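You operate a simulated robot arm through the tools that you are given. There is no shell and no other tool. Be economical: measure what you need, move in short steps, check, and stop when the job is done.

The job below is to be done with a simulated two-armed robot. You get a single attempt, and the scene is never put back.

TASK
Wipe up the spill on the worktop by the microwave with the hand towel and put it back.

The check looks at the end state, three seconds after you hand in, the way a careful person would. Anything else that was tipped, shoved, dropped, spilled or broken makes it a failure. Flat cloth is picked up by pressing the open fingertips on it (5 to 10 N) and closing them slowly along it; thin cloth reads only 2 to 8 mm in the jaws.

THE ROBOT
Two 7-joint arms with two-finger parallel grippers on one trunk, on a base that drives. Base frame: it is fixed to the floor where the robot stands at the start and does not move with it; the origin is under the middle of the robot, x ahead of it, y to its left, z up. Units: mm, degrees, N and s.
The left shoulder is at the start at [60, 143, 976], the right one opposite. With the tool pointing down near the work surface each hand reaches from about 320 to 740 mm from the robot's upright axis, wherever it stands, measured 20 degrees to its own side. Places, roughly: hand towel [1750, 0, 1000]. Payload 1.57 kg a hand.
The TCP of each hand is the grasp point between the finger pads, 30 mm short of the fingertips. In the tool frame z runs along the fingers and y along their closing line. The gripper opens to 110 mm. The fingers are 24 mm wide and 12 mm thick; the gripper's body (48 by 112 mm) begins 78 mm behind the TCP.
Orientation is told as [roll, pitch, yaw] about the base's x, y, z axes, in that order, counted from this pose: with the fingers straight down and closing along the base's y, the tool's x points along the base's -x, its y along +y and its z along -z.

THE INTERFACE
- The arms move only by the tool send_rows. It takes "left_moves", "right_moves" or both (then of equal length, played together; a hand with none holds still); each is a list of rows, each an object of numbers (a shift or turn left out is 0, a gripper value left out holds the last): "dx", "dy", "dz": the shift along the tool's x, y, z in cm; "ax", "ay", "az": the turn, a rotation vector about the tool's x, y, z in degrees; "jaw": the gripper command, from -1 (fully open) to 1 (shut), values between in proportion. In form: [{"dx": .., "dy": .., "dz": .., "ax": .., "ay": .., "az": .., "jaw": ..}, ...]. A call has 1 to 20 rows; each row is the pose to reach, as a shift and turn from the pose commanded when the call began, along the tool's axes at that moment. A row lasts 0.2 s, in which the tool goes at most 50 mm and 8.6 degrees; a call with a longer step from one row to the next is refused whole, and so is a gripper value outside its range. Where a pose cannot be reached the arm comes as near as it can. A force on the tool above 40 N (or 10 N above the force at the start of the call, whichever is more), or a blocked arm, ends the call early, and 0.2 s more pass. Each finger travels about 45 mm/s and halts on what it meets, pressing with about 34 N; the grip force reading is that of the motor and also rises with nothing between the fingers. The clock runs only during rows and for 0.2 s after the last one: add rows that repeat a pose to give the fingers time. It gives the time, the measured TCP pose, the force on the tool (base axes), the opening and the grip force at its end, in the units of the frame above (readings bear some noise), with the torque about the TCP (base axes, N m) and any sound that the robot's microphone picked up.
- Cameras (640 x 400 px; columns grow to the right, rows downward): "scene" is now at [55.7, 12.5, 1600.5]; the picture's right is [0.17, -0.99, 0.00], its down [-0.60, -0.10, -0.79] and it looks along [0.78, 0.13, -0.61] (base axes); focal length 252 px, centre (320, 200). "left" rides on the left gripper at [70, -16, -141] in its tool frame; the picture's right is [0.23, 0.97, 0.00], its down [-0.86, 0.20, -0.48] and it looks along [-0.47, 0.11, 0.88] (tool axes); focal length 222 px, centre (320, 200). "right" rides on the right gripper at [70, 16, -141] in its tool frame; the picture's right is [-0.23, 0.97, 0.00], its down [-0.86, -0.20, -0.48] and it looks along [-0.47, -0.11, 0.88] (tool axes); focal length 222 px, centre (320, 200). There is no depth. A picture from a camera that has moved, and an enlarged one, comes with that camera's place and axes in the base frame and with its lens.
- get_image(camera): a new picture of that camera. The clock stands still meanwhile.
- raise_lower(by): slides the trunk up (or, below 0, down) by that many mm; the arms and the scene camera ride with it, the base frame stays. It gives what a move gives, with no picture.
- roll_base(legs): drives the robot by 1 to 6 legs, each [ahead, left, turn to the left] in mm, mm and degrees, along the robot's own axes; the way and the turn of a leg run together, so that a leg with both is an arc; at most 1500 mm and 180 degrees a leg. The arms and the cameras ride along, it lands a little off, and it stops where it bumps. It gives what a move gives.
- turn_head(pan, tilt): turns the head with the scene camera to pan (to the left, within 86 degrees either way) and tilt (down, from -29 to 69), counted from straight ahead of the robot. It gives what a move gives.
- close_up(camera, box): a new picture of the part [left, top, right, bottom] of that camera's present view, enlarged. The clock stands still meanwhile.
- hand_in(): hands the job in; it is judged then, once.

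Work in short steps. Places have to be worked out from the pictures, the camera data and where the tool is seen: move nearer, look again, correct. Check each grasp and each placing, and mend what went wrong. You have 120 turns and 108 pictures in all, those below and enlarged ones among them. Open the grippers and draw the arms clear of the work before you hand the job in, unless the task says otherwise; then end with one line.

The tools are called after ">>>" as a command line: name --argument value ..., lists and objects as JSON in quotes. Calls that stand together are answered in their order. send_rows: Moves the arms, as the interface text tells. Its arguments: {"type":"object","properties":{"left_moves":{"type":"array","items":{"type":"object","properties":{"dx":{"type":"number"},"dy":{"type":"number"},"dz":{"type":"number"},"ax":{"type":"number"},"ay":{"type":"number"},"az":{"type":"number"},"jaw":{"type":"number"}}}},"right_moves":{"type":"array","items":{"type":"object","properties":{"dx":{"type":"number"},"dy":{"type":"number"},"dz":{"type":"number"},"ax":{"type":"number"},"ay":{"type":"number"},"az":{"type":"number"},"jaw":{"type":"number"}}}}},"required":[]} The other tools are called the same way: raise_lower (by) slides the trunk up or down; roll_base (legs) drives the base; turn_head (pan, tilt) turns the head that bears the scene camera; get_image (camera) takes a picture; close_up (camera, box) takes an enlarged picture of a part of a camera's view; hand_in () hands the job in.

At the start:

```text
time_s: 0.0
left_eef_pos: [490.0, 276.6, 1109.2]
left_tcp_rot: [0.0, 0.0, -0.1]
left_wrist_force: [0.4, -0.6, -0.9]
left_ft_torque: [-0.01, 0.04, 0.0]
left_opening: 110.0
left_finger_force: 0.1
right_eef_pos: [508.3, -162.7, 1145.1]
right_tcp_rot: [0.0, -0.1, 0.0]
right_wrist_force: [-0.7, -0.3, -0.1]
right_ft_torque: [0.01, 0.01, -0.01]
right_opening: 109.9
right_finger_force: 0.1
trunk travel left (down, up): [-575.0, 15.0]
robot x, y, heading: [0.9, -1.1, -0.1]
head pan, tilt: [9.6, 37.7]
```

scene: 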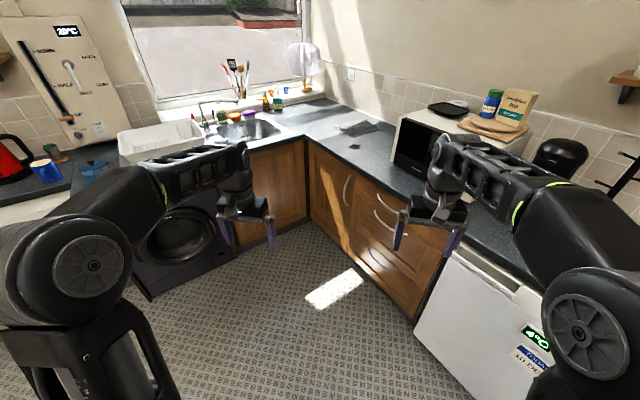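
right: 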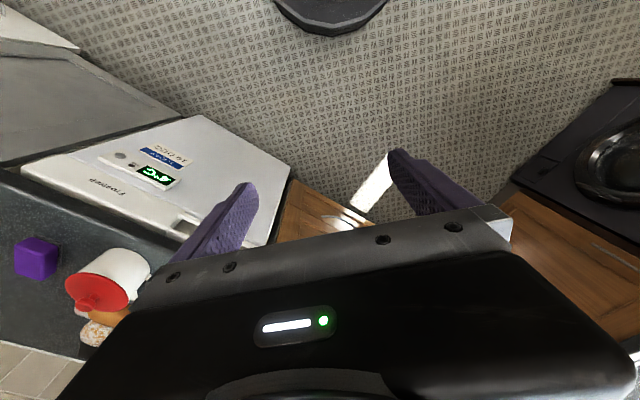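
left: 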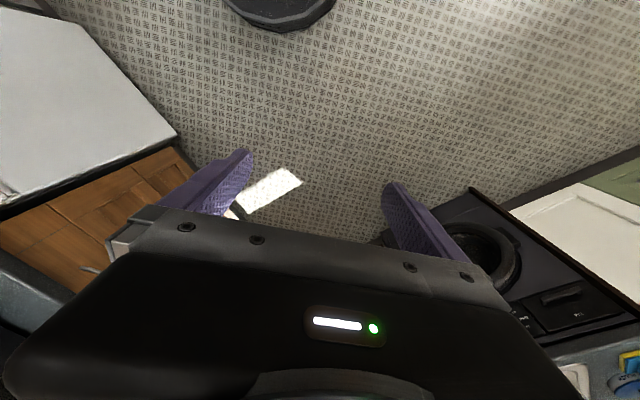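

I'll enlarge the region around the worktop corner and the microwave to find the towel and the spill.

>>> close_up --camera "scene" --box '[270, 60, 470, 185]'

>>> close_up --camera "scene" --box '[420, 70, 640, 207]'

```text
3.20 times, centred on (370, 122) of scene
camera zoom: at [55.7, 12.5, 1600.5], right [0.17, -0.99, 0.0], down [-0.6, -0.1, -0.79], along [0.78, 0.13, -0.61], focal length 807 px, centre (160, 448)
```

zoom: 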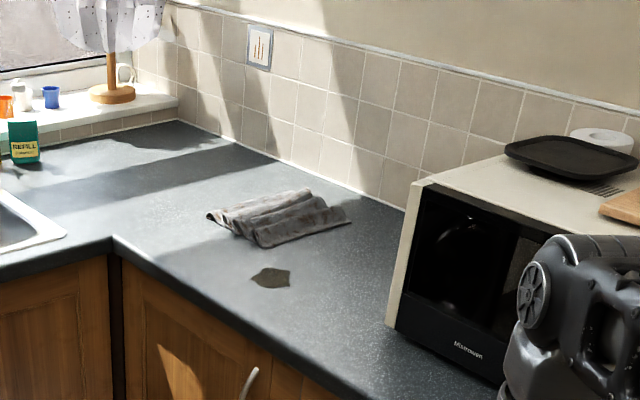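

```text
2.91 times, centred on (530, 138) of scene
camera zoom: at [55.7, 12.5, 1600.5], right [0.17, -0.99, 0.0], down [-0.6, -0.1, -0.79], along [0.78, 0.13, -0.61], focal length 733 px, centre (-291, 379)
```

zoom: 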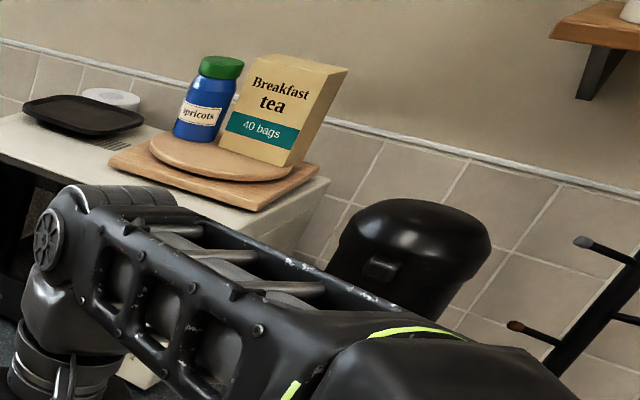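

The grey towel lies crumpled on the worktop about 360 mm behind the front edge (near [1870, 30]). The dark spill is nearer the edge at about [1590, 40]. The counter edge runs at about 45°, so I turn to face it, slide partway left and look again.

>>> roll_base --legs '[[0, 0, -46], [300, 900, 0]]'

>>> turn_head --pan 5 --tilt 45

>>> get_image --camera "scene"

```text
time_s: 7.2
left_eef_pos: [1412.8, 262.9, 1109.6]
left_tcp_rot: [0.1, 0.0, -45.4]
left_wrist_force: [-0.3, 0.3, -0.8]
left_ft_torque: [0.02, 0.0, -0.01]
left_opening: 110.0
left_finger_force: 0.0
right_eef_pos: [1113.9, -57.1, 1145.5]
right_tcp_rot: [0.0, -0.2, -45.6]
right_wrist_force: [1.0, -0.4, -0.9]
right_ft_torque: [0.02, 0.02, -0.01]
right_opening: 109.9
right_finger_force: 0.1
trunk travel left (down, up): [-575.0, 15.0]
robot x, y, heading: [873.5, 419.6, -45.7]
head pan, tilt: [9.6, 37.7]
```

```text
time_s: 7.8
left_eef_pos: [1412.0, 263.3, 1109.5]
left_tcp_rot: [0.0, -0.1, -45.5]
left_wrist_force: [0.5, 0.1, -0.6]
left_ft_torque: [0.02, 0.0, 0.02]
left_opening: 110.2
left_finger_force: 0.0
right_eef_pos: [1112.6, -57.9, 1145.8]
right_tcp_rot: [0.0, -0.1, -45.6]
right_wrist_force: [-1.0, 0.2, 0.4]
right_ft_torque: [0.0, -0.01, -0.01]
right_opening: 110.1
right_finger_force: 0.1
trunk travel left (down, up): [-575.0, 15.0]
robot x, y, heading: [874.8, 419.3, -45.5]
head pan, tilt: [5.0, 45.0]
```

```text
102 pictures are left
camera scene: at [914.1, 383.8, 1589.9], right [-0.65, -0.76, 0.0], down [-0.54, 0.46, -0.71], along [0.54, -0.46, -0.71], focal length 252 px, centre (320, 200)
```

scene: 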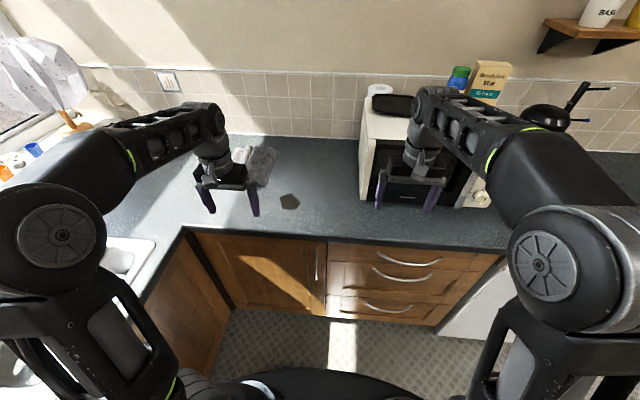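

The towel is now about 950 mm ahead and 366 mm left, the spill about 748 mm ahead and 185 mm left, and the counter edge about 600 mm ahead. I drive closer with a left shift and look with the head panned.

>>> roll_base --legs '[[0, 130, 0], [200, 0, 0]]'

>>> turn_head --pan 12 --tilt 50

>>> get_image --camera "scene"

>>> get_image --camera "left"

```text
time_s: 10.3
left_eef_pos: [1645.1, 214.0, 1109.0]
left_tcp_rot: [0.0, 0.1, -45.3]
left_wrist_force: [0.2, -0.5, -0.7]
left_ft_torque: [0.02, 0.04, 0.01]
left_opening: 109.9
left_finger_force: 0.0
right_eef_pos: [1345.5, -105.2, 1145.6]
right_tcp_rot: [0.0, 0.0, -45.4]
right_wrist_force: [0.1, -0.1, -0.5]
right_ft_torque: [0.03, 0.02, 0.01]
right_opening: 109.8
right_finger_force: 0.1
trunk travel left (down, up): [-575.0, 15.0]
robot x, y, heading: [1104.6, 369.5, -45.0]
head pan, tilt: [5.0, 45.0]
```

```text
time_s: 11.0
left_eef_pos: [1644.9, 217.1, 1109.8]
left_tcp_rot: [0.0, 0.0, -45.3]
left_wrist_force: [-0.7, 0.2, -0.1]
left_ft_torque: [0.02, 0.0, 0.03]
left_opening: 109.9
left_finger_force: 0.0
right_eef_pos: [1344.5, -105.6, 1146.5]
right_tcp_rot: [0.1, -0.1, -45.5]
right_wrist_force: [-0.6, 0.2, 0.3]
right_ft_torque: [0.02, 0.02, -0.03]
right_opening: 109.8
right_finger_force: 0.2
trunk travel left (down, up): [-575.0, 15.0]
robot x, y, heading: [1101.9, 365.5, -45.4]
head pan, tilt: [12.0, 50.0]
```

```text
101 pictures are left
camera scene: at [1147.0, 347.0, 1583.0], right [-0.55, -0.83, 0.0], down [-0.64, 0.42, -0.64], along [0.54, -0.35, -0.77], focal length 252 px, centre (320, 200)
```

scene: 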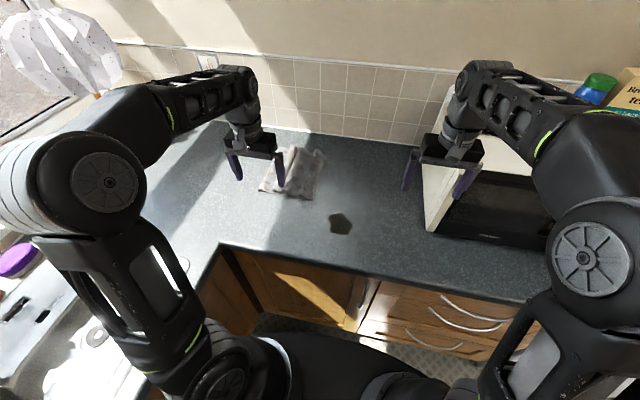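

```text
100 pictures are left
camera left: at [1583.1, 254.8, 1249.9], right [0.53, 0.85, 0.0], down [0.74, -0.47, 0.48], along [0.4, -0.26, -0.88], focal length 222 px, centre (320, 200)
```

left: 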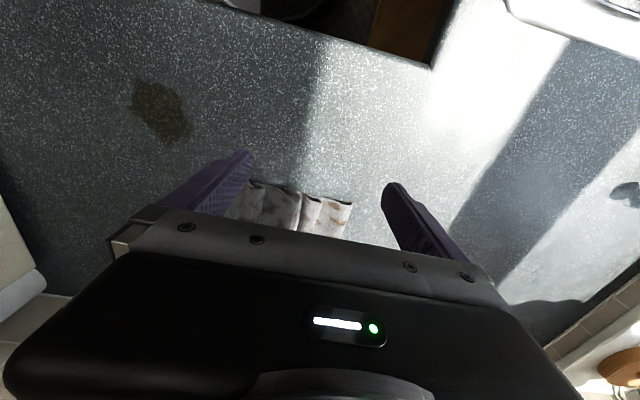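

Estimates now: the towel's near edge is about 616 mm ahead and 288 mm left of the robot axis, and the spill about 534 mm ahead and 46 mm left. I creep 35 mm closer, then bring the left hand over the near part of the towel at a safe height.

>>> roll_base --legs '[[35, 0, 0]]'

>>> send_rows --left_moves '[{"dx": -3, "dz": 2}, {"dx": -6, "dz": 5}, {"dx": -9, "dz": 8}, {"dx": -10, "dz": 11}]'

>>> get_image --camera "left"

>>> get_image --camera "scene"

```text
time_s: 11.9
left_eef_pos: [1657.4, 202.6, 1110.4]
left_tcp_rot: [0.0, -0.2, -45.5]
left_wrist_force: [-0.6, 0.6, -0.1]
left_ft_torque: [0.02, -0.02, -0.05]
left_opening: 110.0
left_finger_force: 0.0
right_eef_pos: [1352.1, -112.1, 1147.8]
right_tcp_rot: [-0.2, 1.3, -46.2]
right_wrist_force: [-7.2, 10.1, 4.6]
right_ft_torque: [-0.46, 0.03, -0.68]
right_opening: 109.4
right_finger_force: 0.0
trunk travel left (down, up): [-575.0, 15.0]
robot x, y, heading: [1117.6, 355.8, -45.5]
head pan, tilt: [12.0, 50.0]
stopped in leg 1: the force on the tool passed its limit (the readings are from after the stop); the commanded pose is now the measured one
```

```text
time_s: 12.9
left_eef_pos: [1723.6, 132.0, 998.8]
left_tcp_rot: [-0.1, -0.1, -45.5]
left_wrist_force: [0.7, 0.4, -1.0]
left_ft_torque: [-0.02, -0.01, -0.01]
left_opening: 110.1
left_finger_force: 0.0
right_eef_pos: [1351.8, -112.2, 1145.8]
right_tcp_rot: [0.0, 1.4, -46.0]
right_wrist_force: [-11.6, 12.4, -0.8]
right_ft_torque: [-0.34, -0.25, -1.01]
right_opening: 109.0
right_finger_force: 0.1
trunk travel left (down, up): [-575.0, 15.0]
robot x, y, heading: [1119.3, 358.3, -45.3]
head pan, tilt: [12.0, 50.0]
```

```text
99 pictures are left
camera left: at [1662.6, 170.5, 1138.6], right [0.53, 0.84, 0.0], down [0.74, -0.47, 0.48], along [0.41, -0.26, -0.88], focal length 222 px, centre (320, 200)
```

left: 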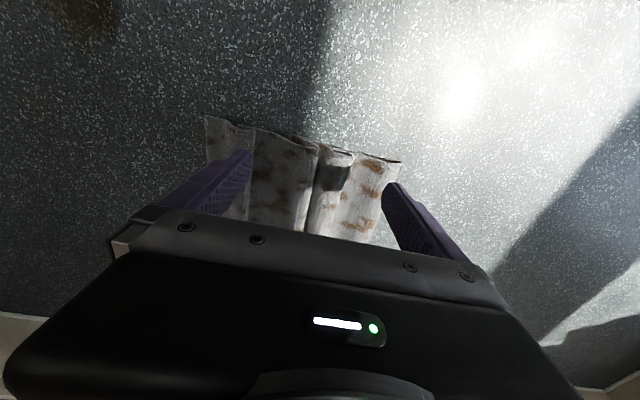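

```text
98 pictures are left
camera scene: at [1159.6, 334.9, 1583.0], right [-0.55, -0.83, 0.0], down [-0.64, 0.42, -0.64], along [0.54, -0.36, -0.76], focal length 252 px, centre (320, 200)
```

scene: 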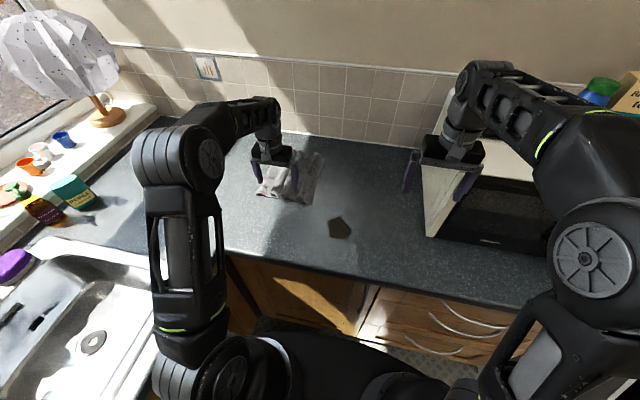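

The right hand met the microwave front (about 17 N, pushing straight back). I withdraw the right hand straight backwards right away.

>>> send_rows --right_moves '[{"dx": 2}, {"dx": 5}, {"dx": 8}, {"dx": 12}, {"dx": 15, "dy": 2}]'

>>> turn_head --pan -10 --tilt 45

>>> get_image --camera "scene"

```text
time_s: 14.1
left_eef_pos: [1726.1, 132.4, 996.6]
left_tcp_rot: [0.0, 0.0, -45.4]
left_wrist_force: [-0.2, 0.3, -0.9]
left_ft_torque: [-0.03, 0.01, -0.01]
left_opening: 109.8
left_finger_force: 0.0
right_eef_pos: [1262.2, 10.1, 1150.2]
right_tcp_rot: [-0.1, 1.3, -46.2]
right_wrist_force: [1.5, 0.5, -0.1]
right_ft_torque: [-0.01, 0.0, 0.04]
right_opening: 110.0
right_finger_force: 0.0
trunk travel left (down, up): [-575.0, 15.0]
robot x, y, heading: [1116.8, 355.2, -45.5]
head pan, tilt: [12.0, 50.0]
```

```text
time_s: 14.9
left_eef_pos: [1724.5, 130.5, 996.5]
left_tcp_rot: [0.1, -0.1, -45.5]
left_wrist_force: [-0.2, -0.6, 0.1]
left_ft_torque: [0.0, 0.01, 0.01]
left_opening: 110.1
left_finger_force: 0.1
right_eef_pos: [1262.7, 9.0, 1149.3]
right_tcp_rot: [0.0, 1.4, -46.1]
right_wrist_force: [-0.3, 0.2, -0.6]
right_ft_torque: [-0.02, 0.01, -0.01]
right_opening: 109.9
right_finger_force: 0.1
trunk travel left (down, up): [-575.0, 15.0]
robot x, y, heading: [1116.4, 359.8, -45.4]
head pan, tilt: [-10.0, 45.0]
```

```text
97 pictures are left
camera scene: at [1143.6, 307.7, 1589.8], right [-0.82, -0.57, 0.0], down [-0.4, 0.58, -0.71], along [0.4, -0.58, -0.71], focal length 252 px, centre (320, 200)
```

scene: 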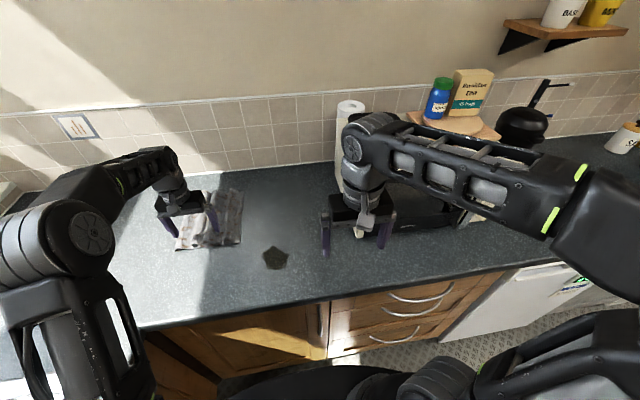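

Everything on the microwave still stands and the right hand is free. The point under the left TCP sits at the towel's near edge on the centre ridge. I move 45 mm further in, narrow the jaws to straddle the ridge and go down to just above the cloth.

>>> send_rows --left_moves '[{"dx": -2.5, "dz": 1, "jaw": 0}, {"dx": -4.5, "dz": 3, "jaw": 0}, {"dx": -4.5, "dz": 5, "jaw": 0}, {"dx": -4.5, "dz": 7, "jaw": 0}, {"dx": -4.5, "dz": 7, "jaw": 0}]'

>>> get_image --camera "left"

```text
time_s: 15.9
left_eef_pos: [1760.5, 94.8, 946.0]
left_tcp_rot: [-0.1, -0.9, -45.4]
left_wrist_force: [-3.8, 4.1, 24.1]
left_ft_torque: [-0.26, 0.74, -0.17]
left_opening: 55.1
left_finger_force: 0.1
right_eef_pos: [1262.1, 10.2, 1150.5]
right_tcp_rot: [-0.1, 1.2, -46.1]
right_wrist_force: [0.5, -0.7, -0.5]
right_ft_torque: [0.06, 0.05, 0.0]
right_opening: 109.9
right_finger_force: 0.1
trunk travel left (down, up): [-575.0, 15.0]
robot x, y, heading: [1118.6, 356.8, -45.6]
head pan, tilt: [-10.0, 45.0]
stopped in row 4 (left hand): the force on the tool passed its limit (the readings are from after the stop); the commanded pose is now the measured one
```

```text
96 pictures are left
camera left: at [1698.1, 135.8, 1084.5], right [0.53, 0.85, 0.0], down [0.74, -0.46, 0.49], along [0.41, -0.27, -0.87], focal length 222 px, centre (320, 200)
```

left: 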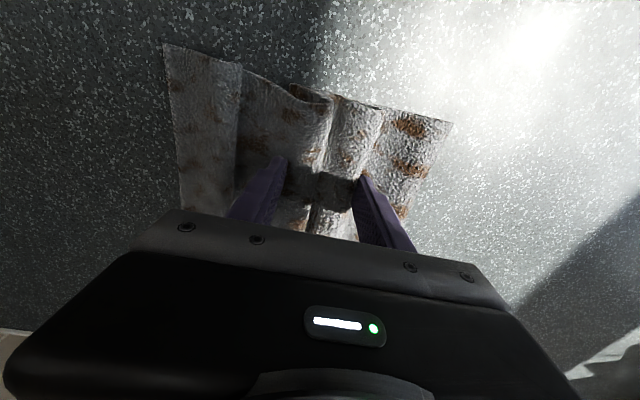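

Contact came with the fingertips at z≈916. The pictures triangulate the worktop to about 910 there too, so the surface is higher than stated and the spill is nearer [1500, 41]. I ease the press to a few newtons and read the force.

>>> send_rows --left_moves '[{"dz": -0.1}, {"dz": -0.1}]'

```text
time_s: 16.5
left_eef_pos: [1758.9, 95.7, 945.7]
left_tcp_rot: [0.1, -1.1, -45.5]
left_wrist_force: [4.0, -1.9, 25.2]
left_ft_torque: [-0.51, 0.41, 0.1]
left_opening: 54.2
left_finger_force: 0.1
right_eef_pos: [1260.0, 8.4, 1151.3]
right_tcp_rot: [0.1, 1.3, -46.1]
right_wrist_force: [-0.7, 0.3, 0.0]
right_ft_torque: [0.0, 0.02, 0.02]
right_opening: 109.9
right_finger_force: 0.0
trunk travel left (down, up): [-575.0, 15.0]
robot x, y, heading: [1121.3, 353.3, -45.4]
head pan, tilt: [-10.0, 45.0]
```

Still 25 N; I raise in small increments.

>>> send_rows --left_moves '[{"dz": -0.3}, {"dz": -0.3}]'

```text
time_s: 17.1
left_eef_pos: [1759.6, 96.4, 946.0]
left_tcp_rot: [-0.1, -0.7, -45.4]
left_wrist_force: [3.1, -2.2, 17.0]
left_ft_torque: [-0.38, 0.24, 0.09]
left_opening: 54.7
left_finger_force: 0.0
right_eef_pos: [1261.2, 8.7, 1149.9]
right_tcp_rot: [0.0, 1.2, -46.1]
right_wrist_force: [0.5, 0.0, 0.3]
right_ft_torque: [-0.02, 0.02, 0.01]
right_opening: 109.9
right_finger_force: 0.1
trunk travel left (down, up): [-575.0, 15.0]
robot x, y, heading: [1116.9, 352.1, -45.4]
head pan, tilt: [-10.0, 45.0]
```

Stiffness is about 2.7 N/mm, so another 3 mm should leave 8–9 N. I do that, then close slowly.

>>> send_rows --left_moves '[{"dz": -0.3}, {"dz": -0.3, "jaw": 0.15}, {"dz": -0.3, "jaw": 0.3}, {"dz": -0.3, "jaw": 0.45}, {"dz": -0.3, "jaw": 0.6}, {"dz": -0.3, "jaw": 0.75}, {"dz": -0.3, "jaw": 0.9}, {"dz": -0.3, "jaw": 1}, {"dz": -0.3, "jaw": 1}, {"dz": -0.3, "jaw": 1}]'

>>> get_image --camera "left"

```text
time_s: 19.3
left_eef_pos: [1760.4, 95.4, 949.8]
left_tcp_rot: [0.1, -0.9, -45.4]
left_wrist_force: [-1.0, 1.9, 14.5]
left_ft_torque: [0.02, 0.1, -0.01]
left_opening: 12.3
left_finger_force: 29.6
right_eef_pos: [1260.5, 9.9, 1151.0]
right_tcp_rot: [0.0, 1.3, -46.1]
right_wrist_force: [-0.1, -0.2, 0.0]
right_ft_torque: [-0.01, -0.02, -0.03]
right_opening: 109.9
right_finger_force: 0.0
trunk travel left (down, up): [-575.0, 15.0]
robot x, y, heading: [1118.4, 351.9, -45.5]
head pan, tilt: [-10.0, 45.0]
```

```text
95 pictures are left
camera left: at [1696.5, 136.1, 1088.2], right [0.53, 0.85, 0.0], down [0.74, -0.46, 0.49], along [0.41, -0.26, -0.87], focal length 222 px, centre (320, 200)
```

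left: 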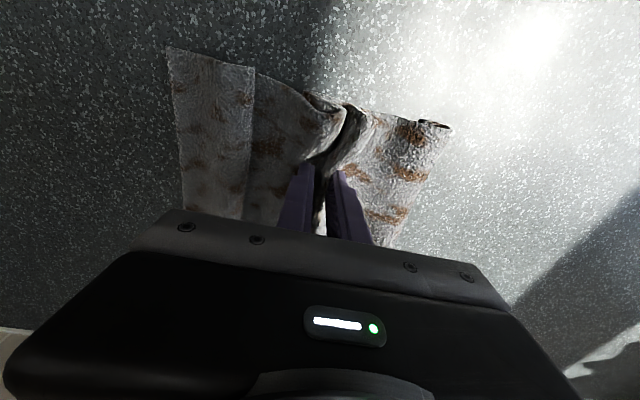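

The ridge of the towel is pinched (12 mm, 30 N) at about [1760, 95, 950], which I keep as the return pose. I lift 90 mm and look.

>>> send_rows --left_moves '[{"dz": -2, "jaw": 1}, {"dz": -4}, {"dz": -6.5}, {"dz": -9}]'

>>> turn_head --pan 10 --tilt 50

>>> get_image --camera "scene"

```text
time_s: 20.3
left_eef_pos: [1757.3, 97.7, 1038.6]
left_tcp_rot: [0.0, -0.7, -45.5]
left_wrist_force: [0.1, 0.0, 0.4]
left_ft_torque: [-0.02, -0.01, 0.08]
left_opening: 7.7
left_finger_force: 27.1
right_eef_pos: [1261.2, 9.2, 1150.4]
right_tcp_rot: [0.1, 1.4, -46.1]
right_wrist_force: [-1.2, 0.4, -0.3]
right_ft_torque: [0.01, 0.0, -0.03]
right_opening: 109.8
right_finger_force: 0.0
trunk travel left (down, up): [-575.0, 15.0]
robot x, y, heading: [1117.1, 354.8, -45.5]
head pan, tilt: [-10.0, 45.0]
```

```text
time_s: 21.1
left_eef_pos: [1757.9, 96.9, 1038.5]
left_tcp_rot: [0.0, -0.6, -45.4]
left_wrist_force: [-0.7, 0.1, -0.5]
left_ft_torque: [0.01, -0.02, 0.06]
left_opening: 7.7
left_finger_force: 26.3
right_eef_pos: [1263.2, 9.7, 1150.1]
right_tcp_rot: [0.0, 1.5, -46.1]
right_wrist_force: [0.4, 0.9, -0.8]
right_ft_torque: [-0.02, -0.03, -0.03]
right_opening: 110.2
right_finger_force: 0.1
trunk travel left (down, up): [-575.0, 15.0]
robot x, y, heading: [1114.6, 354.2, -45.5]
head pan, tilt: [10.0, 50.0]
```

```text
94 pictures are left
camera scene: at [1160.2, 329.8, 1582.9], right [-0.58, -0.81, 0.0], down [-0.62, 0.44, -0.64], along [0.52, -0.37, -0.77], focal length 252 px, centre (320, 200)
```

scene: 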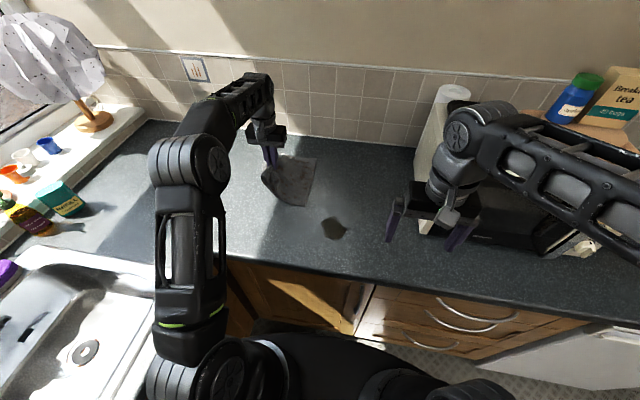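

The towel is held and lifted and the spill reads at [1495, 40]. I carry the towel over the spill, staying about 70 mm above contact height.

>>> send_rows --left_moves '[{"dx": 2, "dy": -3, "jaw": 1}, {"dx": 4, "dy": -6}, {"dx": 6, "dy": -9}, {"dx": 8, "dy": -12}, {"dx": 10, "dy": -15}, {"dx": 12, "dy": -18.5}, {"dx": 14.5, "dy": -22.3, "dz": 1}, {"dx": 14.5, "dy": -22.3, "dz": 3}]'

>>> get_image --camera "left"

>>> get_image --camera "scene"

```text
time_s: 22.9
left_eef_pos: [1498.3, 46.6, 1007.0]
left_tcp_rot: [-0.1, -0.8, -45.4]
left_wrist_force: [0.2, 0.7, 0.6]
left_ft_torque: [0.04, -0.02, 0.06]
left_opening: 7.8
left_finger_force: 26.8
right_eef_pos: [1263.2, 8.2, 1149.9]
right_tcp_rot: [0.0, 1.5, -46.1]
right_wrist_force: [-0.5, -0.4, -0.3]
right_ft_torque: [-0.02, 0.04, -0.01]
right_opening: 109.9
right_finger_force: 0.0
trunk travel left (down, up): [-575.0, 15.0]
robot x, y, heading: [1120.0, 356.4, -45.5]
head pan, tilt: [10.0, 50.0]
```

```text
93 pictures are left
camera left: at [1437.2, 86.2, 1146.2], right [0.53, 0.85, 0.0], down [0.74, -0.46, 0.49], along [0.41, -0.26, -0.87], focal length 222 px, centre (320, 200)
```

left: 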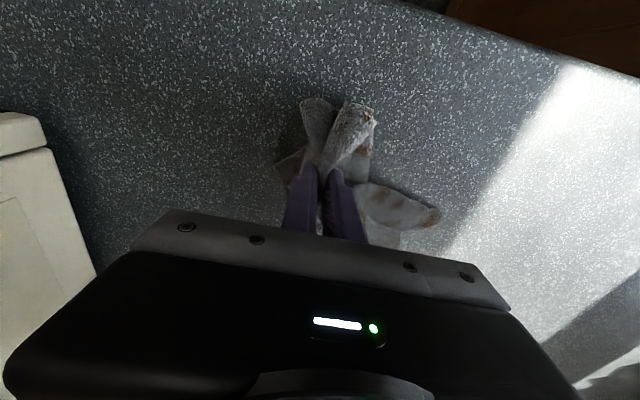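

```text
92 pictures are left
camera scene: at [1161.0, 329.6, 1582.9], right [-0.58, -0.81, 0.0], down [-0.62, 0.44, -0.64], along [0.52, -0.37, -0.77], focal length 252 px, centre (320, 200)
```

scene: 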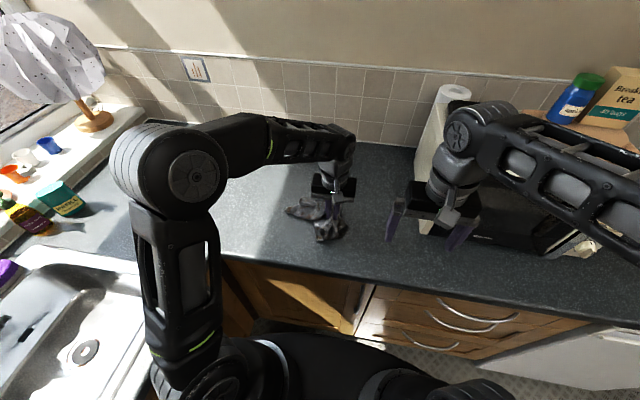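

The spill is hidden under the bunched towel. I lower until it presses lightly on the surface.

>>> send_rows --left_moves '[{"dz": 2, "jaw": 1}, {"dz": 4}, {"dz": 5}, {"dz": 5.5}, {"dz": 6}, {"dz": 6}]'

```text
time_s: 24.1
left_eef_pos: [1499.0, 41.9, 955.6]
left_tcp_rot: [-0.3, -1.2, -45.5]
left_wrist_force: [-4.7, 8.1, 30.0]
left_ft_torque: [0.32, 0.19, 0.02]
left_opening: 8.1
left_finger_force: 26.4
right_eef_pos: [1261.3, 9.3, 1150.7]
right_tcp_rot: [0.0, 1.3, -46.1]
right_wrist_force: [0.5, 0.0, 0.0]
right_ft_torque: [0.0, 0.01, 0.0]
right_opening: 109.5
right_finger_force: 0.0
trunk travel left (down, up): [-575.0, 15.0]
robot x, y, heading: [1119.8, 354.0, -45.4]
head pan, tilt: [10.0, 50.0]
stopped in row 5 (left hand): the force on the tool passed its limit (the readings are from after the stop); the commanded pose is now the measured one
```

Pressing at 30 N; I ease by 4 mm to about 18 N and rub with small raster strokes over ±45 mm.

>>> send_rows --left_moves '[{"dz": -0.4, "jaw": 1}, {"dz": -0.4, "dx": -2}, {"dz": -0.4, "dx": -4.5, "dy": -2}, {"dz": -0.4, "dx": -2, "dy": -2.5}, {"dz": -0.4, "dx": 1, "dy": -2.5}, {"dz": -0.4, "dx": 4, "dy": -2}, {"dz": -0.4, "dx": 4, "dy": 0}, {"dz": -0.4, "dx": 1, "dy": 0}, {"dz": -0.4, "dx": -2, "dy": 0}, {"dz": -0.4, "dx": -4.5, "dy": 0}, {"dz": -0.4, "dx": -4.5, "dy": 2.5}, {"dz": -0.4, "dx": -2, "dy": 2.5}, {"dz": -0.4, "dx": 1, "dy": 2.5}, {"dz": -0.4, "dx": 4, "dy": 2.5}, {"dz": -0.4, "dx": 4, "dy": 4.5}, {"dz": -0.4, "dx": 1, "dy": 4.5}, {"dz": -0.4, "dx": -2, "dy": 4.5}, {"dz": -0.4, "dx": 0, "dy": 2}, {"dz": -0.4, "dx": 0, "dy": 0}]'

```text
time_s: 28.1
left_eef_pos: [1500.7, 43.2, 956.0]
left_tcp_rot: [-0.2, -1.0, -45.5]
left_wrist_force: [3.4, 4.4, 17.0]
left_ft_torque: [0.12, -0.13, 0.07]
left_opening: 8.1
left_finger_force: 27.4
right_eef_pos: [1262.4, 9.6, 1150.3]
right_tcp_rot: [0.0, 1.3, -46.1]
right_wrist_force: [-0.2, -0.1, -1.0]
right_ft_torque: [0.0, -0.02, 0.03]
right_opening: 109.8
right_finger_force: 0.0
trunk travel left (down, up): [-575.0, 15.0]
robot x, y, heading: [1116.6, 358.4, -45.4]
head pan, tilt: [10.0, 50.0]
```

The strokes finished at a steady 17 N. I lift and move off to the left to see what is left of the spill.

>>> send_rows --left_moves '[{"dz": -3, "jaw": 1}, {"dz": -6}, {"dz": -8, "dy": 4}, {"dz": -8, "dy": 8}, {"dz": -8, "dy": 12}, {"dz": -8, "dy": 15}]'

>>> get_image --camera "scene"

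>>> close_up --camera "scene" --box '[240, 160, 400, 260]'

```text
time_s: 29.5
left_eef_pos: [1607.0, 148.9, 1032.8]
left_tcp_rot: [-0.2, -1.0, -45.6]
left_wrist_force: [-0.2, -0.8, 0.3]
left_ft_torque: [-0.01, 0.03, -0.01]
left_opening: 8.2
left_finger_force: 26.4
right_eef_pos: [1262.3, 9.8, 1149.9]
right_tcp_rot: [0.0, 1.4, -46.1]
right_wrist_force: [0.3, -0.8, 0.1]
right_ft_torque: [0.02, 0.0, 0.02]
right_opening: 109.9
right_finger_force: 0.0
trunk travel left (down, up): [-575.0, 15.0]
robot x, y, heading: [1120.1, 356.2, -45.4]
head pan, tilt: [10.0, 50.0]
```

```text
91 pictures are left
camera scene: at [1160.5, 330.3, 1582.9], right [-0.58, -0.81, 0.0], down [-0.62, 0.44, -0.64], along [0.52, -0.37, -0.77], focal length 252 px, centre (320, 200)
```

scene: 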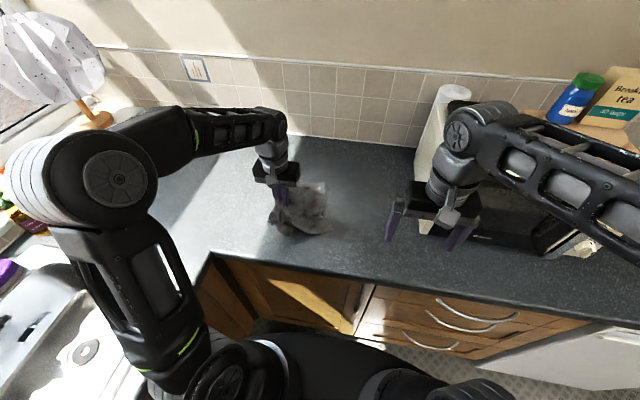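

```text
4.00 times, centred on (320, 210) of scene
camera zoom: at [1160.5, 330.3, 1582.9], right [-0.58, -0.81, 0.0], down [-0.62, 0.44, -0.64], along [0.52, -0.37, -0.77], focal length 1008 px, centre (320, 160)
```

zoom: 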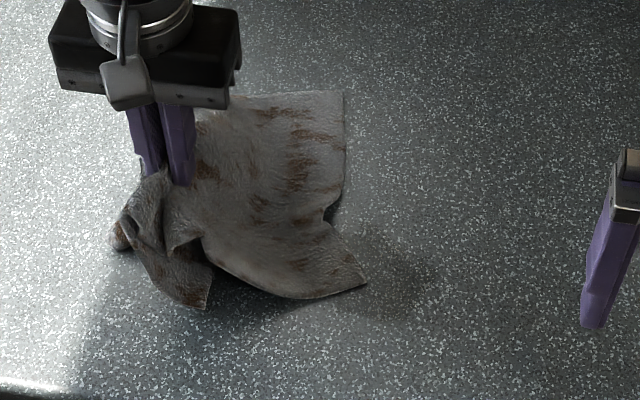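

A faint trace is left, centred near [1478, 32]. I go back over it and rub again.

>>> send_rows --left_moves '[{"dy": -4, "jaw": 1}, {"dy": -8}, {"dy": -12}, {"dx": 0.6, "dy": -17}, {"dx": 0.6, "dy": -17.2, "dz": 3}, {"dx": 0.6, "dy": -17.2, "dz": 5.5}, {"dx": 0.6, "dy": -17.2, "dz": 7}, {"dx": 0.6, "dy": -17.2, "dz": 7.5}, {"dx": 0.6, "dy": -17.2, "dz": 8}, {"dx": 0.6, "dy": -17.2, "dz": 8.3}]'

```text
refused: row 4 steps farther than a row can; nothing moved
```

Splitting the long step.

>>> send_rows --left_moves '[{"dy": -4, "jaw": 1}, {"dy": -8}, {"dy": -12}, {"dx": 0.6, "dy": -15}, {"dx": 0.6, "dy": -17.2, "dz": 3}, {"dx": 0.6, "dy": -17.2, "dz": 5.5}, {"dx": 0.6, "dy": -17.2, "dz": 7}, {"dx": 0.6, "dy": -17.2, "dz": 7.5}, {"dx": 0.6, "dy": -17.2, "dz": 8}, {"dx": 0.6, "dy": -17.2, "dz": 8.3}]'

```text
time_s: 31.7
left_eef_pos: [1479.9, 30.0, 954.8]
left_tcp_rot: [-0.3, -1.2, -45.5]
left_wrist_force: [2.3, -0.7, 13.4]
left_ft_torque: [-0.04, -0.06, -0.02]
left_opening: 8.2
left_finger_force: 27.0
right_eef_pos: [1262.2, 9.9, 1150.0]
right_tcp_rot: [0.1, 1.3, -46.1]
right_wrist_force: [0.2, 0.3, 0.7]
right_ft_torque: [0.05, -0.06, -0.01]
right_opening: 110.1
right_finger_force: 0.0
trunk travel left (down, up): [-575.0, 15.0]
robot x, y, heading: [1114.6, 356.9, -45.3]
head pan, tilt: [10.0, 50.0]
```

Pressing at 13 N at [1480, 30]. I add 1 mm and rub in a denser raster.

>>> send_rows --left_moves '[{"dz": 0.1, "jaw": 1}, {"dz": 0.1, "dx": -2.5, "dy": -3.5}, {"dz": 0.1, "dx": 1, "dy": -3.5}, {"dz": 0.1, "dx": 4, "dy": -3.5}, {"dz": 0.1, "dx": 4, "dy": -1.5}, {"dz": 0.1, "dx": 0, "dy": -1.5}, {"dz": 0.1, "dx": -4, "dy": -1.5}, {"dz": 0.1, "dx": -4, "dy": 0.5}, {"dz": 0.1, "dx": 0, "dy": 0.5}, {"dz": 0.1, "dx": 4, "dy": 0.5}, {"dz": 0.1, "dx": 4, "dy": 2.5}, {"dz": 0.1, "dx": 0, "dy": 2.5}, {"dz": 0.1, "dx": -4, "dy": 2.5}, {"dz": 0.1, "dx": -4, "dy": 4.5}, {"dz": 0.1, "dx": 0, "dy": 4.5}, {"dz": 0.1, "dx": 4, "dy": 4.5}, {"dz": 0.1, "dx": 2, "dy": 1}, {"dz": 0.1, "dx": -1, "dy": -2}, {"dz": 0.1, "dx": 0, "dy": 0}]'

>>> send_rows --left_moves '[{"dz": -3, "jaw": 1}, {"dz": -6}, {"dz": -8, "dy": 4}, {"dz": -8, "dy": 8}, {"dz": -8, "dy": 12}, {"dz": -8, "dy": 16}, {"dz": -8, "dy": 20}]'

>>> close_up --camera "scene" --box '[240, 160, 400, 260]'

```text
time_s: 35.7
left_eef_pos: [1480.9, 31.3, 952.6]
left_tcp_rot: [-0.2, -1.1, -45.5]
left_wrist_force: [-2.0, -4.0, 14.3]
left_ft_torque: [-0.11, 0.08, 0.01]
left_opening: 7.9
left_finger_force: 27.1
right_eef_pos: [1261.0, 9.3, 1150.6]
right_tcp_rot: [0.1, 1.3, -46.0]
right_wrist_force: [-0.3, 1.1, 0.4]
right_ft_torque: [-0.01, 0.02, 0.0]
right_opening: 110.3
right_finger_force: 0.0
trunk travel left (down, up): [-575.0, 15.0]
robot x, y, heading: [1119.3, 350.1, -45.3]
head pan, tilt: [10.0, 50.0]
```

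```text
time_s: 37.3
left_eef_pos: [1622.9, 172.9, 1032.1]
left_tcp_rot: [-0.2, -1.1, -45.6]
left_wrist_force: [0.4, 0.1, -0.7]
left_ft_torque: [-0.02, 0.01, 0.02]
left_opening: 8.1
left_finger_force: 26.5
right_eef_pos: [1264.1, 9.7, 1150.2]
right_tcp_rot: [0.0, 1.4, -46.1]
right_wrist_force: [-0.9, 0.6, -0.1]
right_ft_torque: [0.0, 0.0, -0.01]
right_opening: 109.9
right_finger_force: 0.1
trunk travel left (down, up): [-575.0, 15.0]
robot x, y, heading: [1118.0, 353.4, -45.5]
head pan, tilt: [10.0, 50.0]
```

```text
4.00 times, centred on (320, 210) of scene
camera zoom: at [1160.7, 330.7, 1582.9], right [-0.58, -0.81, 0.0], down [-0.62, 0.44, -0.64], along [0.52, -0.37, -0.77], focal length 1008 px, centre (320, 160)
```

zoom: 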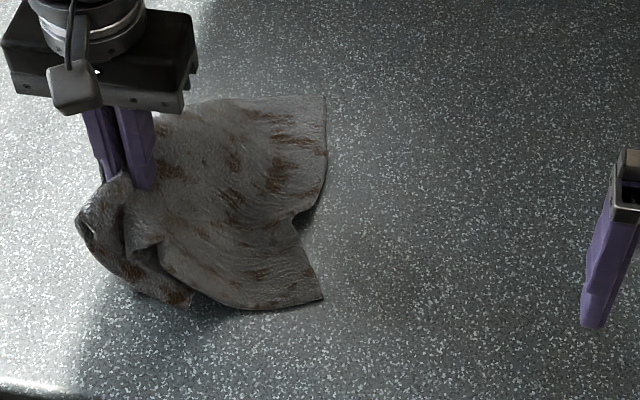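

Nearly gone; I look closer at the spot.

>>> close_up --camera "scene" --box '[310, 205, 374, 245]'

```text
10.00 times, centred on (342, 225) of scene
camera zoom: at [1160.7, 330.7, 1582.9], right [-0.58, -0.81, 0.0], down [-0.62, 0.44, -0.64], along [0.52, -0.37, -0.77], focal length 2521 px, centre (100, -50)
```

zoom: 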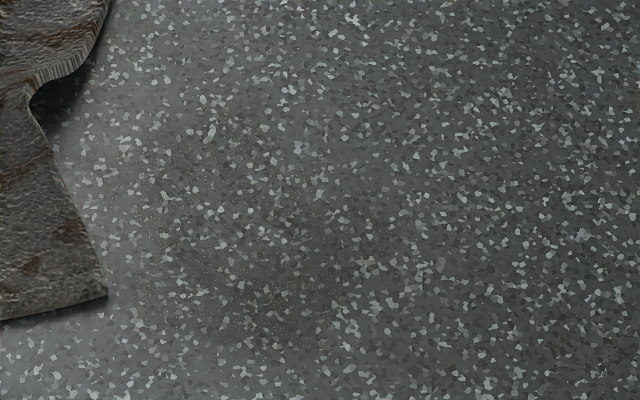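

A very faint film remains around [1486, 37]. I make another, firmer pass.

>>> send_rows --left_moves '[{"dy": -4, "jaw": 1}, {"dy": -8}, {"dy": -12}, {"dy": -16}, {"dy": -19.4, "dz": 2}, {"dy": -19.4, "dz": 5}, {"dy": -19.4, "dz": 7}, {"dy": -19.4, "dz": 7.6}, {"dy": -19.4, "dz": 8.2}, {"dy": -19.4, "dz": 8.4}]'

>>> send_rows --left_moves '[{"dz": 0.1, "jaw": 1}, {"dz": 0.1, "dx": -2.5, "dy": -3.5}, {"dz": 0.1, "dx": 1, "dy": -3.5}, {"dz": 0.1, "dx": 4, "dy": -3}, {"dz": 0.1, "dx": 3, "dy": -1.5}, {"dz": 0.1, "dx": 0, "dy": -1.5}, {"dz": 0.1, "dx": -3.5, "dy": -1.5}, {"dz": 0.1, "dx": -3.5, "dy": 0}, {"dz": 0.1, "dx": 0, "dy": 0}, {"dz": 0.1, "dx": 3.5, "dy": 0}, {"dz": 0.1, "dx": 3.5, "dy": 1.5}, {"dz": 0.1, "dx": 0, "dy": 1.5}, {"dz": 0.1, "dx": -3.5, "dy": 1.5}, {"dz": 0.1, "dx": -3.5, "dy": 3.5}, {"dz": 0.1, "dx": 0, "dy": 3.5}, {"dz": 0.1, "dx": 3.5, "dy": 3.5}, {"dz": 0.1, "dx": 0, "dy": 1}, {"dz": 0.1, "dx": 0, "dy": -3}, {"dz": 0.1, "dx": 0, "dy": 0}]'

>>> send_rows --left_moves '[{"dz": 0.1, "jaw": 1}, {"dz": 0.1, "dy": 3.5, "dx": -3}, {"dz": 0.1, "dy": 0, "dx": -3}, {"dz": 0.1, "dy": -3.5, "dx": -3}, {"dz": 0.1, "dy": -3.5, "dx": -1.5}, {"dz": 0.1, "dy": 0, "dx": -1.5}, {"dz": 0.1, "dy": 3.5, "dx": -1.5}, {"dz": 0.1, "dy": 3.5, "dx": 0}, {"dz": 0.1, "dy": 0, "dx": 0}, {"dz": 0.1, "dy": -3.5, "dx": 0}, {"dz": 0.1, "dy": -3.5, "dx": 1.5}, {"dz": 0.1, "dy": 0, "dx": 1.5}, {"dz": 0.1, "dy": 3.5, "dx": 1.5}, {"dz": 0.1, "dy": 3.5, "dx": 3}, {"dz": 0.1, "dy": 0, "dx": 3}, {"dz": 0.1, "dy": -3.5, "dx": 3}, {"dz": 0.1, "dy": 0, "dx": 1}, {"dz": 0.1, "dy": 0, "dx": 0}]'

>>> send_rows --left_moves '[{"dz": -3, "jaw": 1}, {"dz": -6}, {"dz": -8, "dy": 4}, {"dz": -8, "dy": 8}, {"dz": -8, "dy": 12}, {"dz": -8, "dy": 16}, {"dz": -8, "dy": 20}]'

>>> close_up --camera "scene" --box '[290, 190, 386, 250]'

```text
time_s: 39.5
left_eef_pos: [1484.0, 37.6, 950.9]
left_tcp_rot: [-0.4, -1.5, -45.4]
left_wrist_force: [0.8, 7.5, 40.4]
left_ft_torque: [0.3, 0.05, -0.05]
left_opening: 8.2
left_finger_force: 26.6
right_eef_pos: [1260.8, 12.4, 1151.7]
right_tcp_rot: [-0.1, 1.3, -46.1]
right_wrist_force: [-0.4, 0.0, 0.1]
right_ft_torque: [-0.01, 0.03, -0.01]
right_opening: 109.8
right_finger_force: 0.1
trunk travel left (down, up): [-575.0, 15.0]
robot x, y, heading: [1116.0, 353.9, -45.6]
head pan, tilt: [10.0, 50.0]
```

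```text
time_s: 39.9
left_eef_pos: [1485.0, 33.1, 952.8]
left_tcp_rot: [-0.3, -1.5, -45.3]
left_wrist_force: [-1.3, 7.8, 31.6]
left_ft_torque: [0.34, 0.17, -0.03]
left_opening: 8.0
left_finger_force: 26.9
right_eef_pos: [1261.2, 9.4, 1149.8]
right_tcp_rot: [0.0, 1.3, -46.1]
right_wrist_force: [0.4, 0.3, -0.7]
right_ft_torque: [0.02, 0.0, 0.0]
right_opening: 110.1
right_finger_force: 0.0
trunk travel left (down, up): [-575.0, 15.0]
robot x, y, heading: [1117.2, 356.0, -45.4]
head pan, tilt: [10.0, 50.0]
stopped in row 2 (left hand): the force on the tool passed its limit (the readings are from after the stop); the commanded pose is now the measured one
```

```text
time_s: 40.6
left_eef_pos: [1523.4, 30.3, 953.2]
left_tcp_rot: [0.0, -1.4, -45.2]
left_wrist_force: [-0.2, 5.3, 22.9]
left_ft_torque: [0.27, 0.14, 0.0]
left_opening: 7.7
left_finger_force: 26.9
right_eef_pos: [1261.3, 9.4, 1150.8]
right_tcp_rot: [0.2, 1.3, -46.1]
right_wrist_force: [0.5, -0.6, 0.2]
right_ft_torque: [0.03, 0.01, -0.03]
right_opening: 109.9
right_finger_force: 0.0
trunk travel left (down, up): [-575.0, 15.0]
robot x, y, heading: [1117.9, 353.1, -45.4]
head pan, tilt: [10.0, 50.0]
stopped in row 3 (left hand): the force on the tool passed its limit (the readings are from after the stop); the commanded pose is now the measured one
```

```text
time_s: 42.2
left_eef_pos: [1665.4, 174.5, 1031.4]
left_tcp_rot: [-0.2, -1.2, -45.3]
left_wrist_force: [-0.2, 0.3, 0.6]
left_ft_torque: [0.01, 0.03, -0.02]
left_opening: 8.0
left_finger_force: 27.0
right_eef_pos: [1262.5, 9.7, 1150.9]
right_tcp_rot: [0.0, 1.4, -46.1]
right_wrist_force: [0.9, -0.2, 0.0]
right_ft_torque: [-0.06, 0.0, -0.01]
right_opening: 110.1
right_finger_force: 0.1
trunk travel left (down, up): [-575.0, 15.0]
robot x, y, heading: [1118.1, 355.0, -45.4]
head pan, tilt: [10.0, 50.0]
```

```text
6.67 times, centred on (338, 220) of scene
camera zoom: at [1160.5, 330.9, 1582.9], right [-0.58, -0.81, 0.0], down [-0.62, 0.44, -0.64], along [0.52, -0.37, -0.77], focal length 1681 px, centre (200, 67)
```

zoom: 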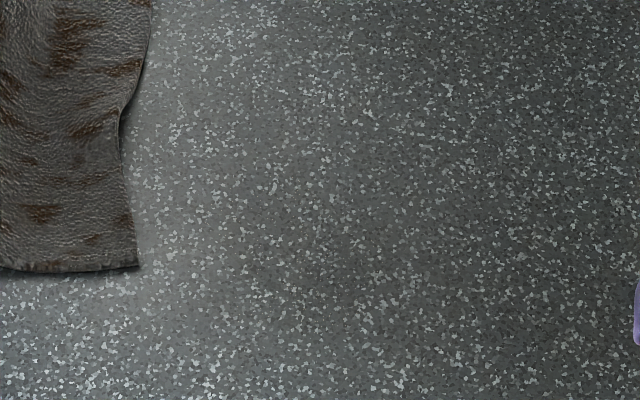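

The heavy press tripped the limit, but the film is nearly invisible. I make one more complete pass at moderate pressure.

>>> send_rows --left_moves '[{"dy": -4, "jaw": 1}, {"dy": -8, "dx": 1}, {"dy": -12, "dx": 2}, {"dy": -16, "dx": 2.7}, {"dy": -20, "dx": 2.7}, {"dy": -22.4, "dx": 2.7, "dz": 3}, {"dy": -22.4, "dx": 2.7, "dz": 6}, {"dy": -22.4, "dx": 2.7, "dz": 7}, {"dy": -22.4, "dx": 2.7, "dz": 7.5}]'

```text
time_s: 44.2
left_eef_pos: [1489.3, 34.3, 954.2]
left_tcp_rot: [0.0, -1.3, -45.2]
left_wrist_force: [1.4, 1.2, 8.0]
left_ft_torque: [0.01, 0.0, -0.03]
left_opening: 7.8
left_finger_force: 27.3
right_eef_pos: [1260.4, 9.2, 1149.9]
right_tcp_rot: [0.0, 1.3, -46.2]
right_wrist_force: [0.4, 0.0, 0.3]
right_ft_torque: [0.05, 0.03, -0.04]
right_opening: 110.1
right_finger_force: 0.0
trunk travel left (down, up): [-575.0, 15.0]
robot x, y, heading: [1120.1, 356.8, -45.6]
head pan, tilt: [10.0, 50.0]
```

Light contact at 8 N; I press 3 mm more and rub.

>>> send_rows --left_moves '[{"dz": 0.3, "jaw": 1}, {"dz": 0.3, "dx": -2, "dy": -3}, {"dz": 0.3, "dx": 1, "dy": -3.5}, {"dz": 0.3, "dx": 4, "dy": -3}, {"dz": 0.3, "dx": 3, "dy": -1.5}, {"dz": 0.3, "dx": 0, "dy": -1.5}, {"dz": 0.3, "dx": -3.5, "dy": -1.5}, {"dz": 0.3, "dx": -3.5, "dy": 0}, {"dz": 0.3, "dx": 0, "dy": 0}, {"dz": 0.3, "dx": 3.5, "dy": 0}, {"dz": 0.3, "dx": 3.5, "dy": 1.5}, {"dz": 0.3, "dx": 0, "dy": 1.5}, {"dz": 0.3, "dx": -3.5, "dy": 1.5}, {"dz": 0.3, "dx": -3.5, "dy": 3.5}, {"dz": 0.3, "dx": 0, "dy": 3.5}, {"dz": 0.3, "dx": 3.5, "dy": 3.5}, {"dz": 0.3, "dx": 1, "dy": 1}, {"dz": 0.3, "dx": 0, "dy": -2}, {"dz": 0.3, "dx": 0, "dy": 0}]'

>>> send_rows --left_moves '[{"dz": -3, "jaw": 1}, {"dz": -6}, {"dz": -8, "dy": 4}, {"dz": -8, "dy": 8}, {"dz": -8, "dy": 12}, {"dz": -8, "dy": 16}, {"dz": -8, "dy": 20}]'

>>> close_up --camera "scene" --box '[290, 190, 386, 250]'

>>> get_image --camera "scene"

```text
time_s: 48.2
left_eef_pos: [1488.0, 32.8, 954.1]
left_tcp_rot: [-0.2, -1.3, -45.3]
left_wrist_force: [-2.2, -1.7, 11.3]
left_ft_torque: [-0.16, 0.11, -0.03]
left_opening: 8.2
left_finger_force: 26.5
right_eef_pos: [1261.4, 9.6, 1150.0]
right_tcp_rot: [0.1, 1.3, -46.1]
right_wrist_force: [-0.2, 0.4, 0.4]
right_ft_torque: [-0.02, 0.01, 0.0]
right_opening: 109.9
right_finger_force: 0.0
trunk travel left (down, up): [-575.0, 15.0]
robot x, y, heading: [1119.5, 355.9, -45.5]
head pan, tilt: [10.0, 50.0]
```

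```text
time_s: 49.8
left_eef_pos: [1632.8, 174.7, 1032.1]
left_tcp_rot: [0.0, -1.2, -45.3]
left_wrist_force: [-0.2, 0.2, 0.3]
left_ft_torque: [-0.04, 0.05, 0.01]
left_opening: 7.9
left_finger_force: 27.0
right_eef_pos: [1261.9, 9.1, 1148.8]
right_tcp_rot: [0.0, 1.4, -46.0]
right_wrist_force: [0.0, -0.2, 0.2]
right_ft_torque: [-0.02, 0.02, -0.01]
right_opening: 110.0
right_finger_force: 0.0
trunk travel left (down, up): [-575.0, 15.0]
robot x, y, heading: [1121.1, 358.8, -45.3]
head pan, tilt: [10.0, 50.0]
```

```text
6.67 times, centred on (338, 220) of scene
camera zoom: at [1160.6, 330.7, 1582.9], right [-0.58, -0.81, 0.0], down [-0.62, 0.44, -0.64], along [0.52, -0.37, -0.77], focal length 1681 px, centre (200, 67)
```

zoom: 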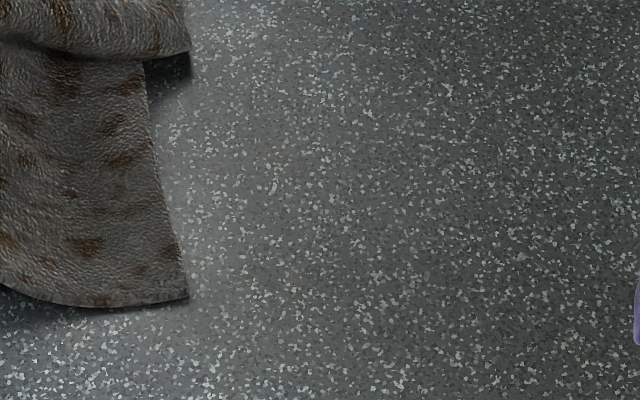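

```text
85 pictures are left
camera scene: at [1160.6, 330.7, 1582.9], right [-0.58, -0.81, 0.0], down [-0.62, 0.44, -0.64], along [0.52, -0.37, -0.77], focal length 252 px, centre (320, 200)
```

scene: 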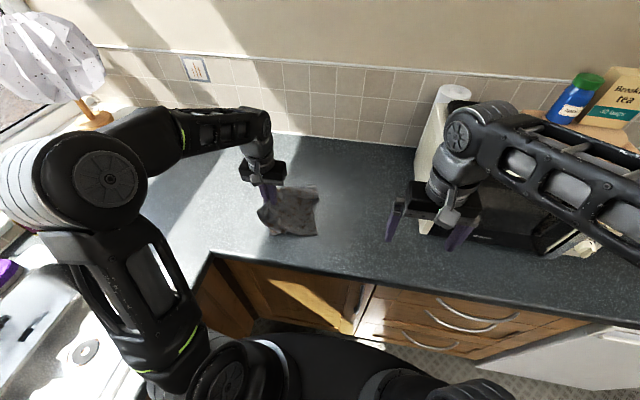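

The worktop is clean. Now I carry the towel back to its original place: lift, go past the spot by about 45 mm, lower, then draw back so the free part lies ahead as it did before.

>>> send_rows --left_moves '[{"dz": -4, "jaw": 1}, {"dz": -8, "dy": 1}, {"dx": -4, "dy": 2, "dz": -9}, {"dx": -8, "dy": 3, "dz": -9}, {"dx": -12, "dy": 3.5, "dz": -9}, {"dx": -16, "dy": 3.5, "dz": -9}, {"dx": -19, "dy": 3.5, "dz": -8}, {"dx": -19, "dy": 3.5, "dz": -4}, {"dx": -19, "dy": 3.5, "dz": 0}, {"dx": -19, "dy": 3.5, "dz": 3}]'

>>> get_image --camera "scene"

>>> get_image --camera "left"

```text
time_s: 52.0
left_eef_pos: [1789.1, 62.6, 1007.0]
left_tcp_rot: [0.0, -1.2, -45.3]
left_wrist_force: [1.2, -0.6, 0.0]
left_ft_torque: [0.0, 0.11, 0.0]
left_opening: 7.9
left_finger_force: 27.3
left hand out of reach, approached as far as the arm can: row 5, 6, 7, 8, 9
right_eef_pos: [1264.5, 7.0, 1149.3]
right_tcp_rot: [0.0, 1.6, -46.2]
right_wrist_force: [0.6, -1.1, 0.5]
right_ft_torque: [0.0, 0.07, -0.01]
right_opening: 110.1
right_finger_force: 0.2
trunk travel left (down, up): [-575.0, 15.0]
robot x, y, heading: [1119.6, 353.1, -45.9]
head pan, tilt: [10.0, 50.0]
```

```text
84 pictures are left
camera scene: at [1163.9, 327.4, 1582.8], right [-0.58, -0.82, 0.0], down [-0.63, 0.44, -0.64], along [0.52, -0.37, -0.77], focal length 252 px, centre (320, 200)
```

scene: 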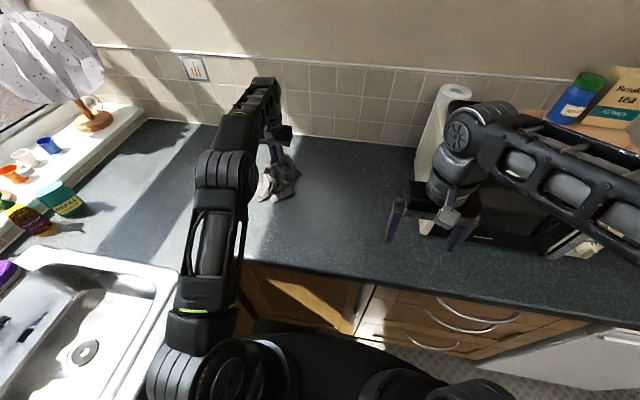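

```text
83 pictures are left
camera left: at [1726.3, 102.9, 1146.7], right [0.53, 0.85, -0.01], down [0.74, -0.46, 0.5], along [0.42, -0.27, -0.87], focal length 222 px, centre (320, 200)
```

left: 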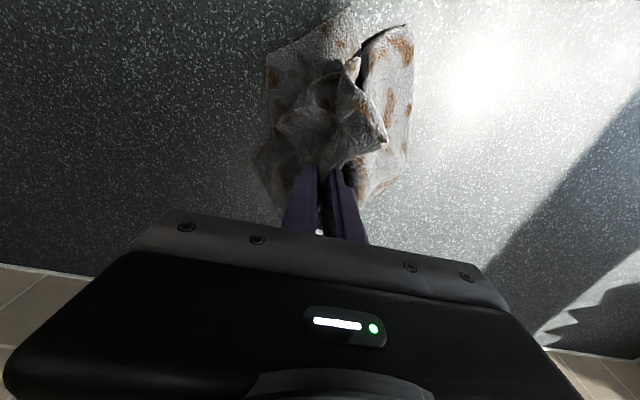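

The towel's cloth runs from about [1700, 136], its original near edge, to about [1825, -33], so it covers its former place. I lower it to the surface here.

>>> send_rows --left_moves '[{"dz": 1.5, "jaw": 1}, {"dz": 3}, {"dz": 4.5}, {"dz": 5.3}, {"dz": 5.3}]'

```text
time_s: 53.2
left_eef_pos: [1790.1, 63.9, 956.1]
left_tcp_rot: [0.1, -1.6, -45.2]
left_wrist_force: [4.1, -1.3, 22.6]
left_ft_torque: [-0.2, 0.03, 0.01]
left_opening: 8.2
left_finger_force: 27.6
right_eef_pos: [1260.7, 8.8, 1150.0]
right_tcp_rot: [0.2, 1.4, -46.0]
right_wrist_force: [-0.5, -0.1, -0.7]
right_ft_torque: [0.01, -0.02, -0.03]
right_opening: 110.1
right_finger_force: 0.1
trunk travel left (down, up): [-575.0, 15.0]
robot x, y, heading: [1116.3, 359.1, -45.5]
head pan, tilt: [10.0, 50.0]
```

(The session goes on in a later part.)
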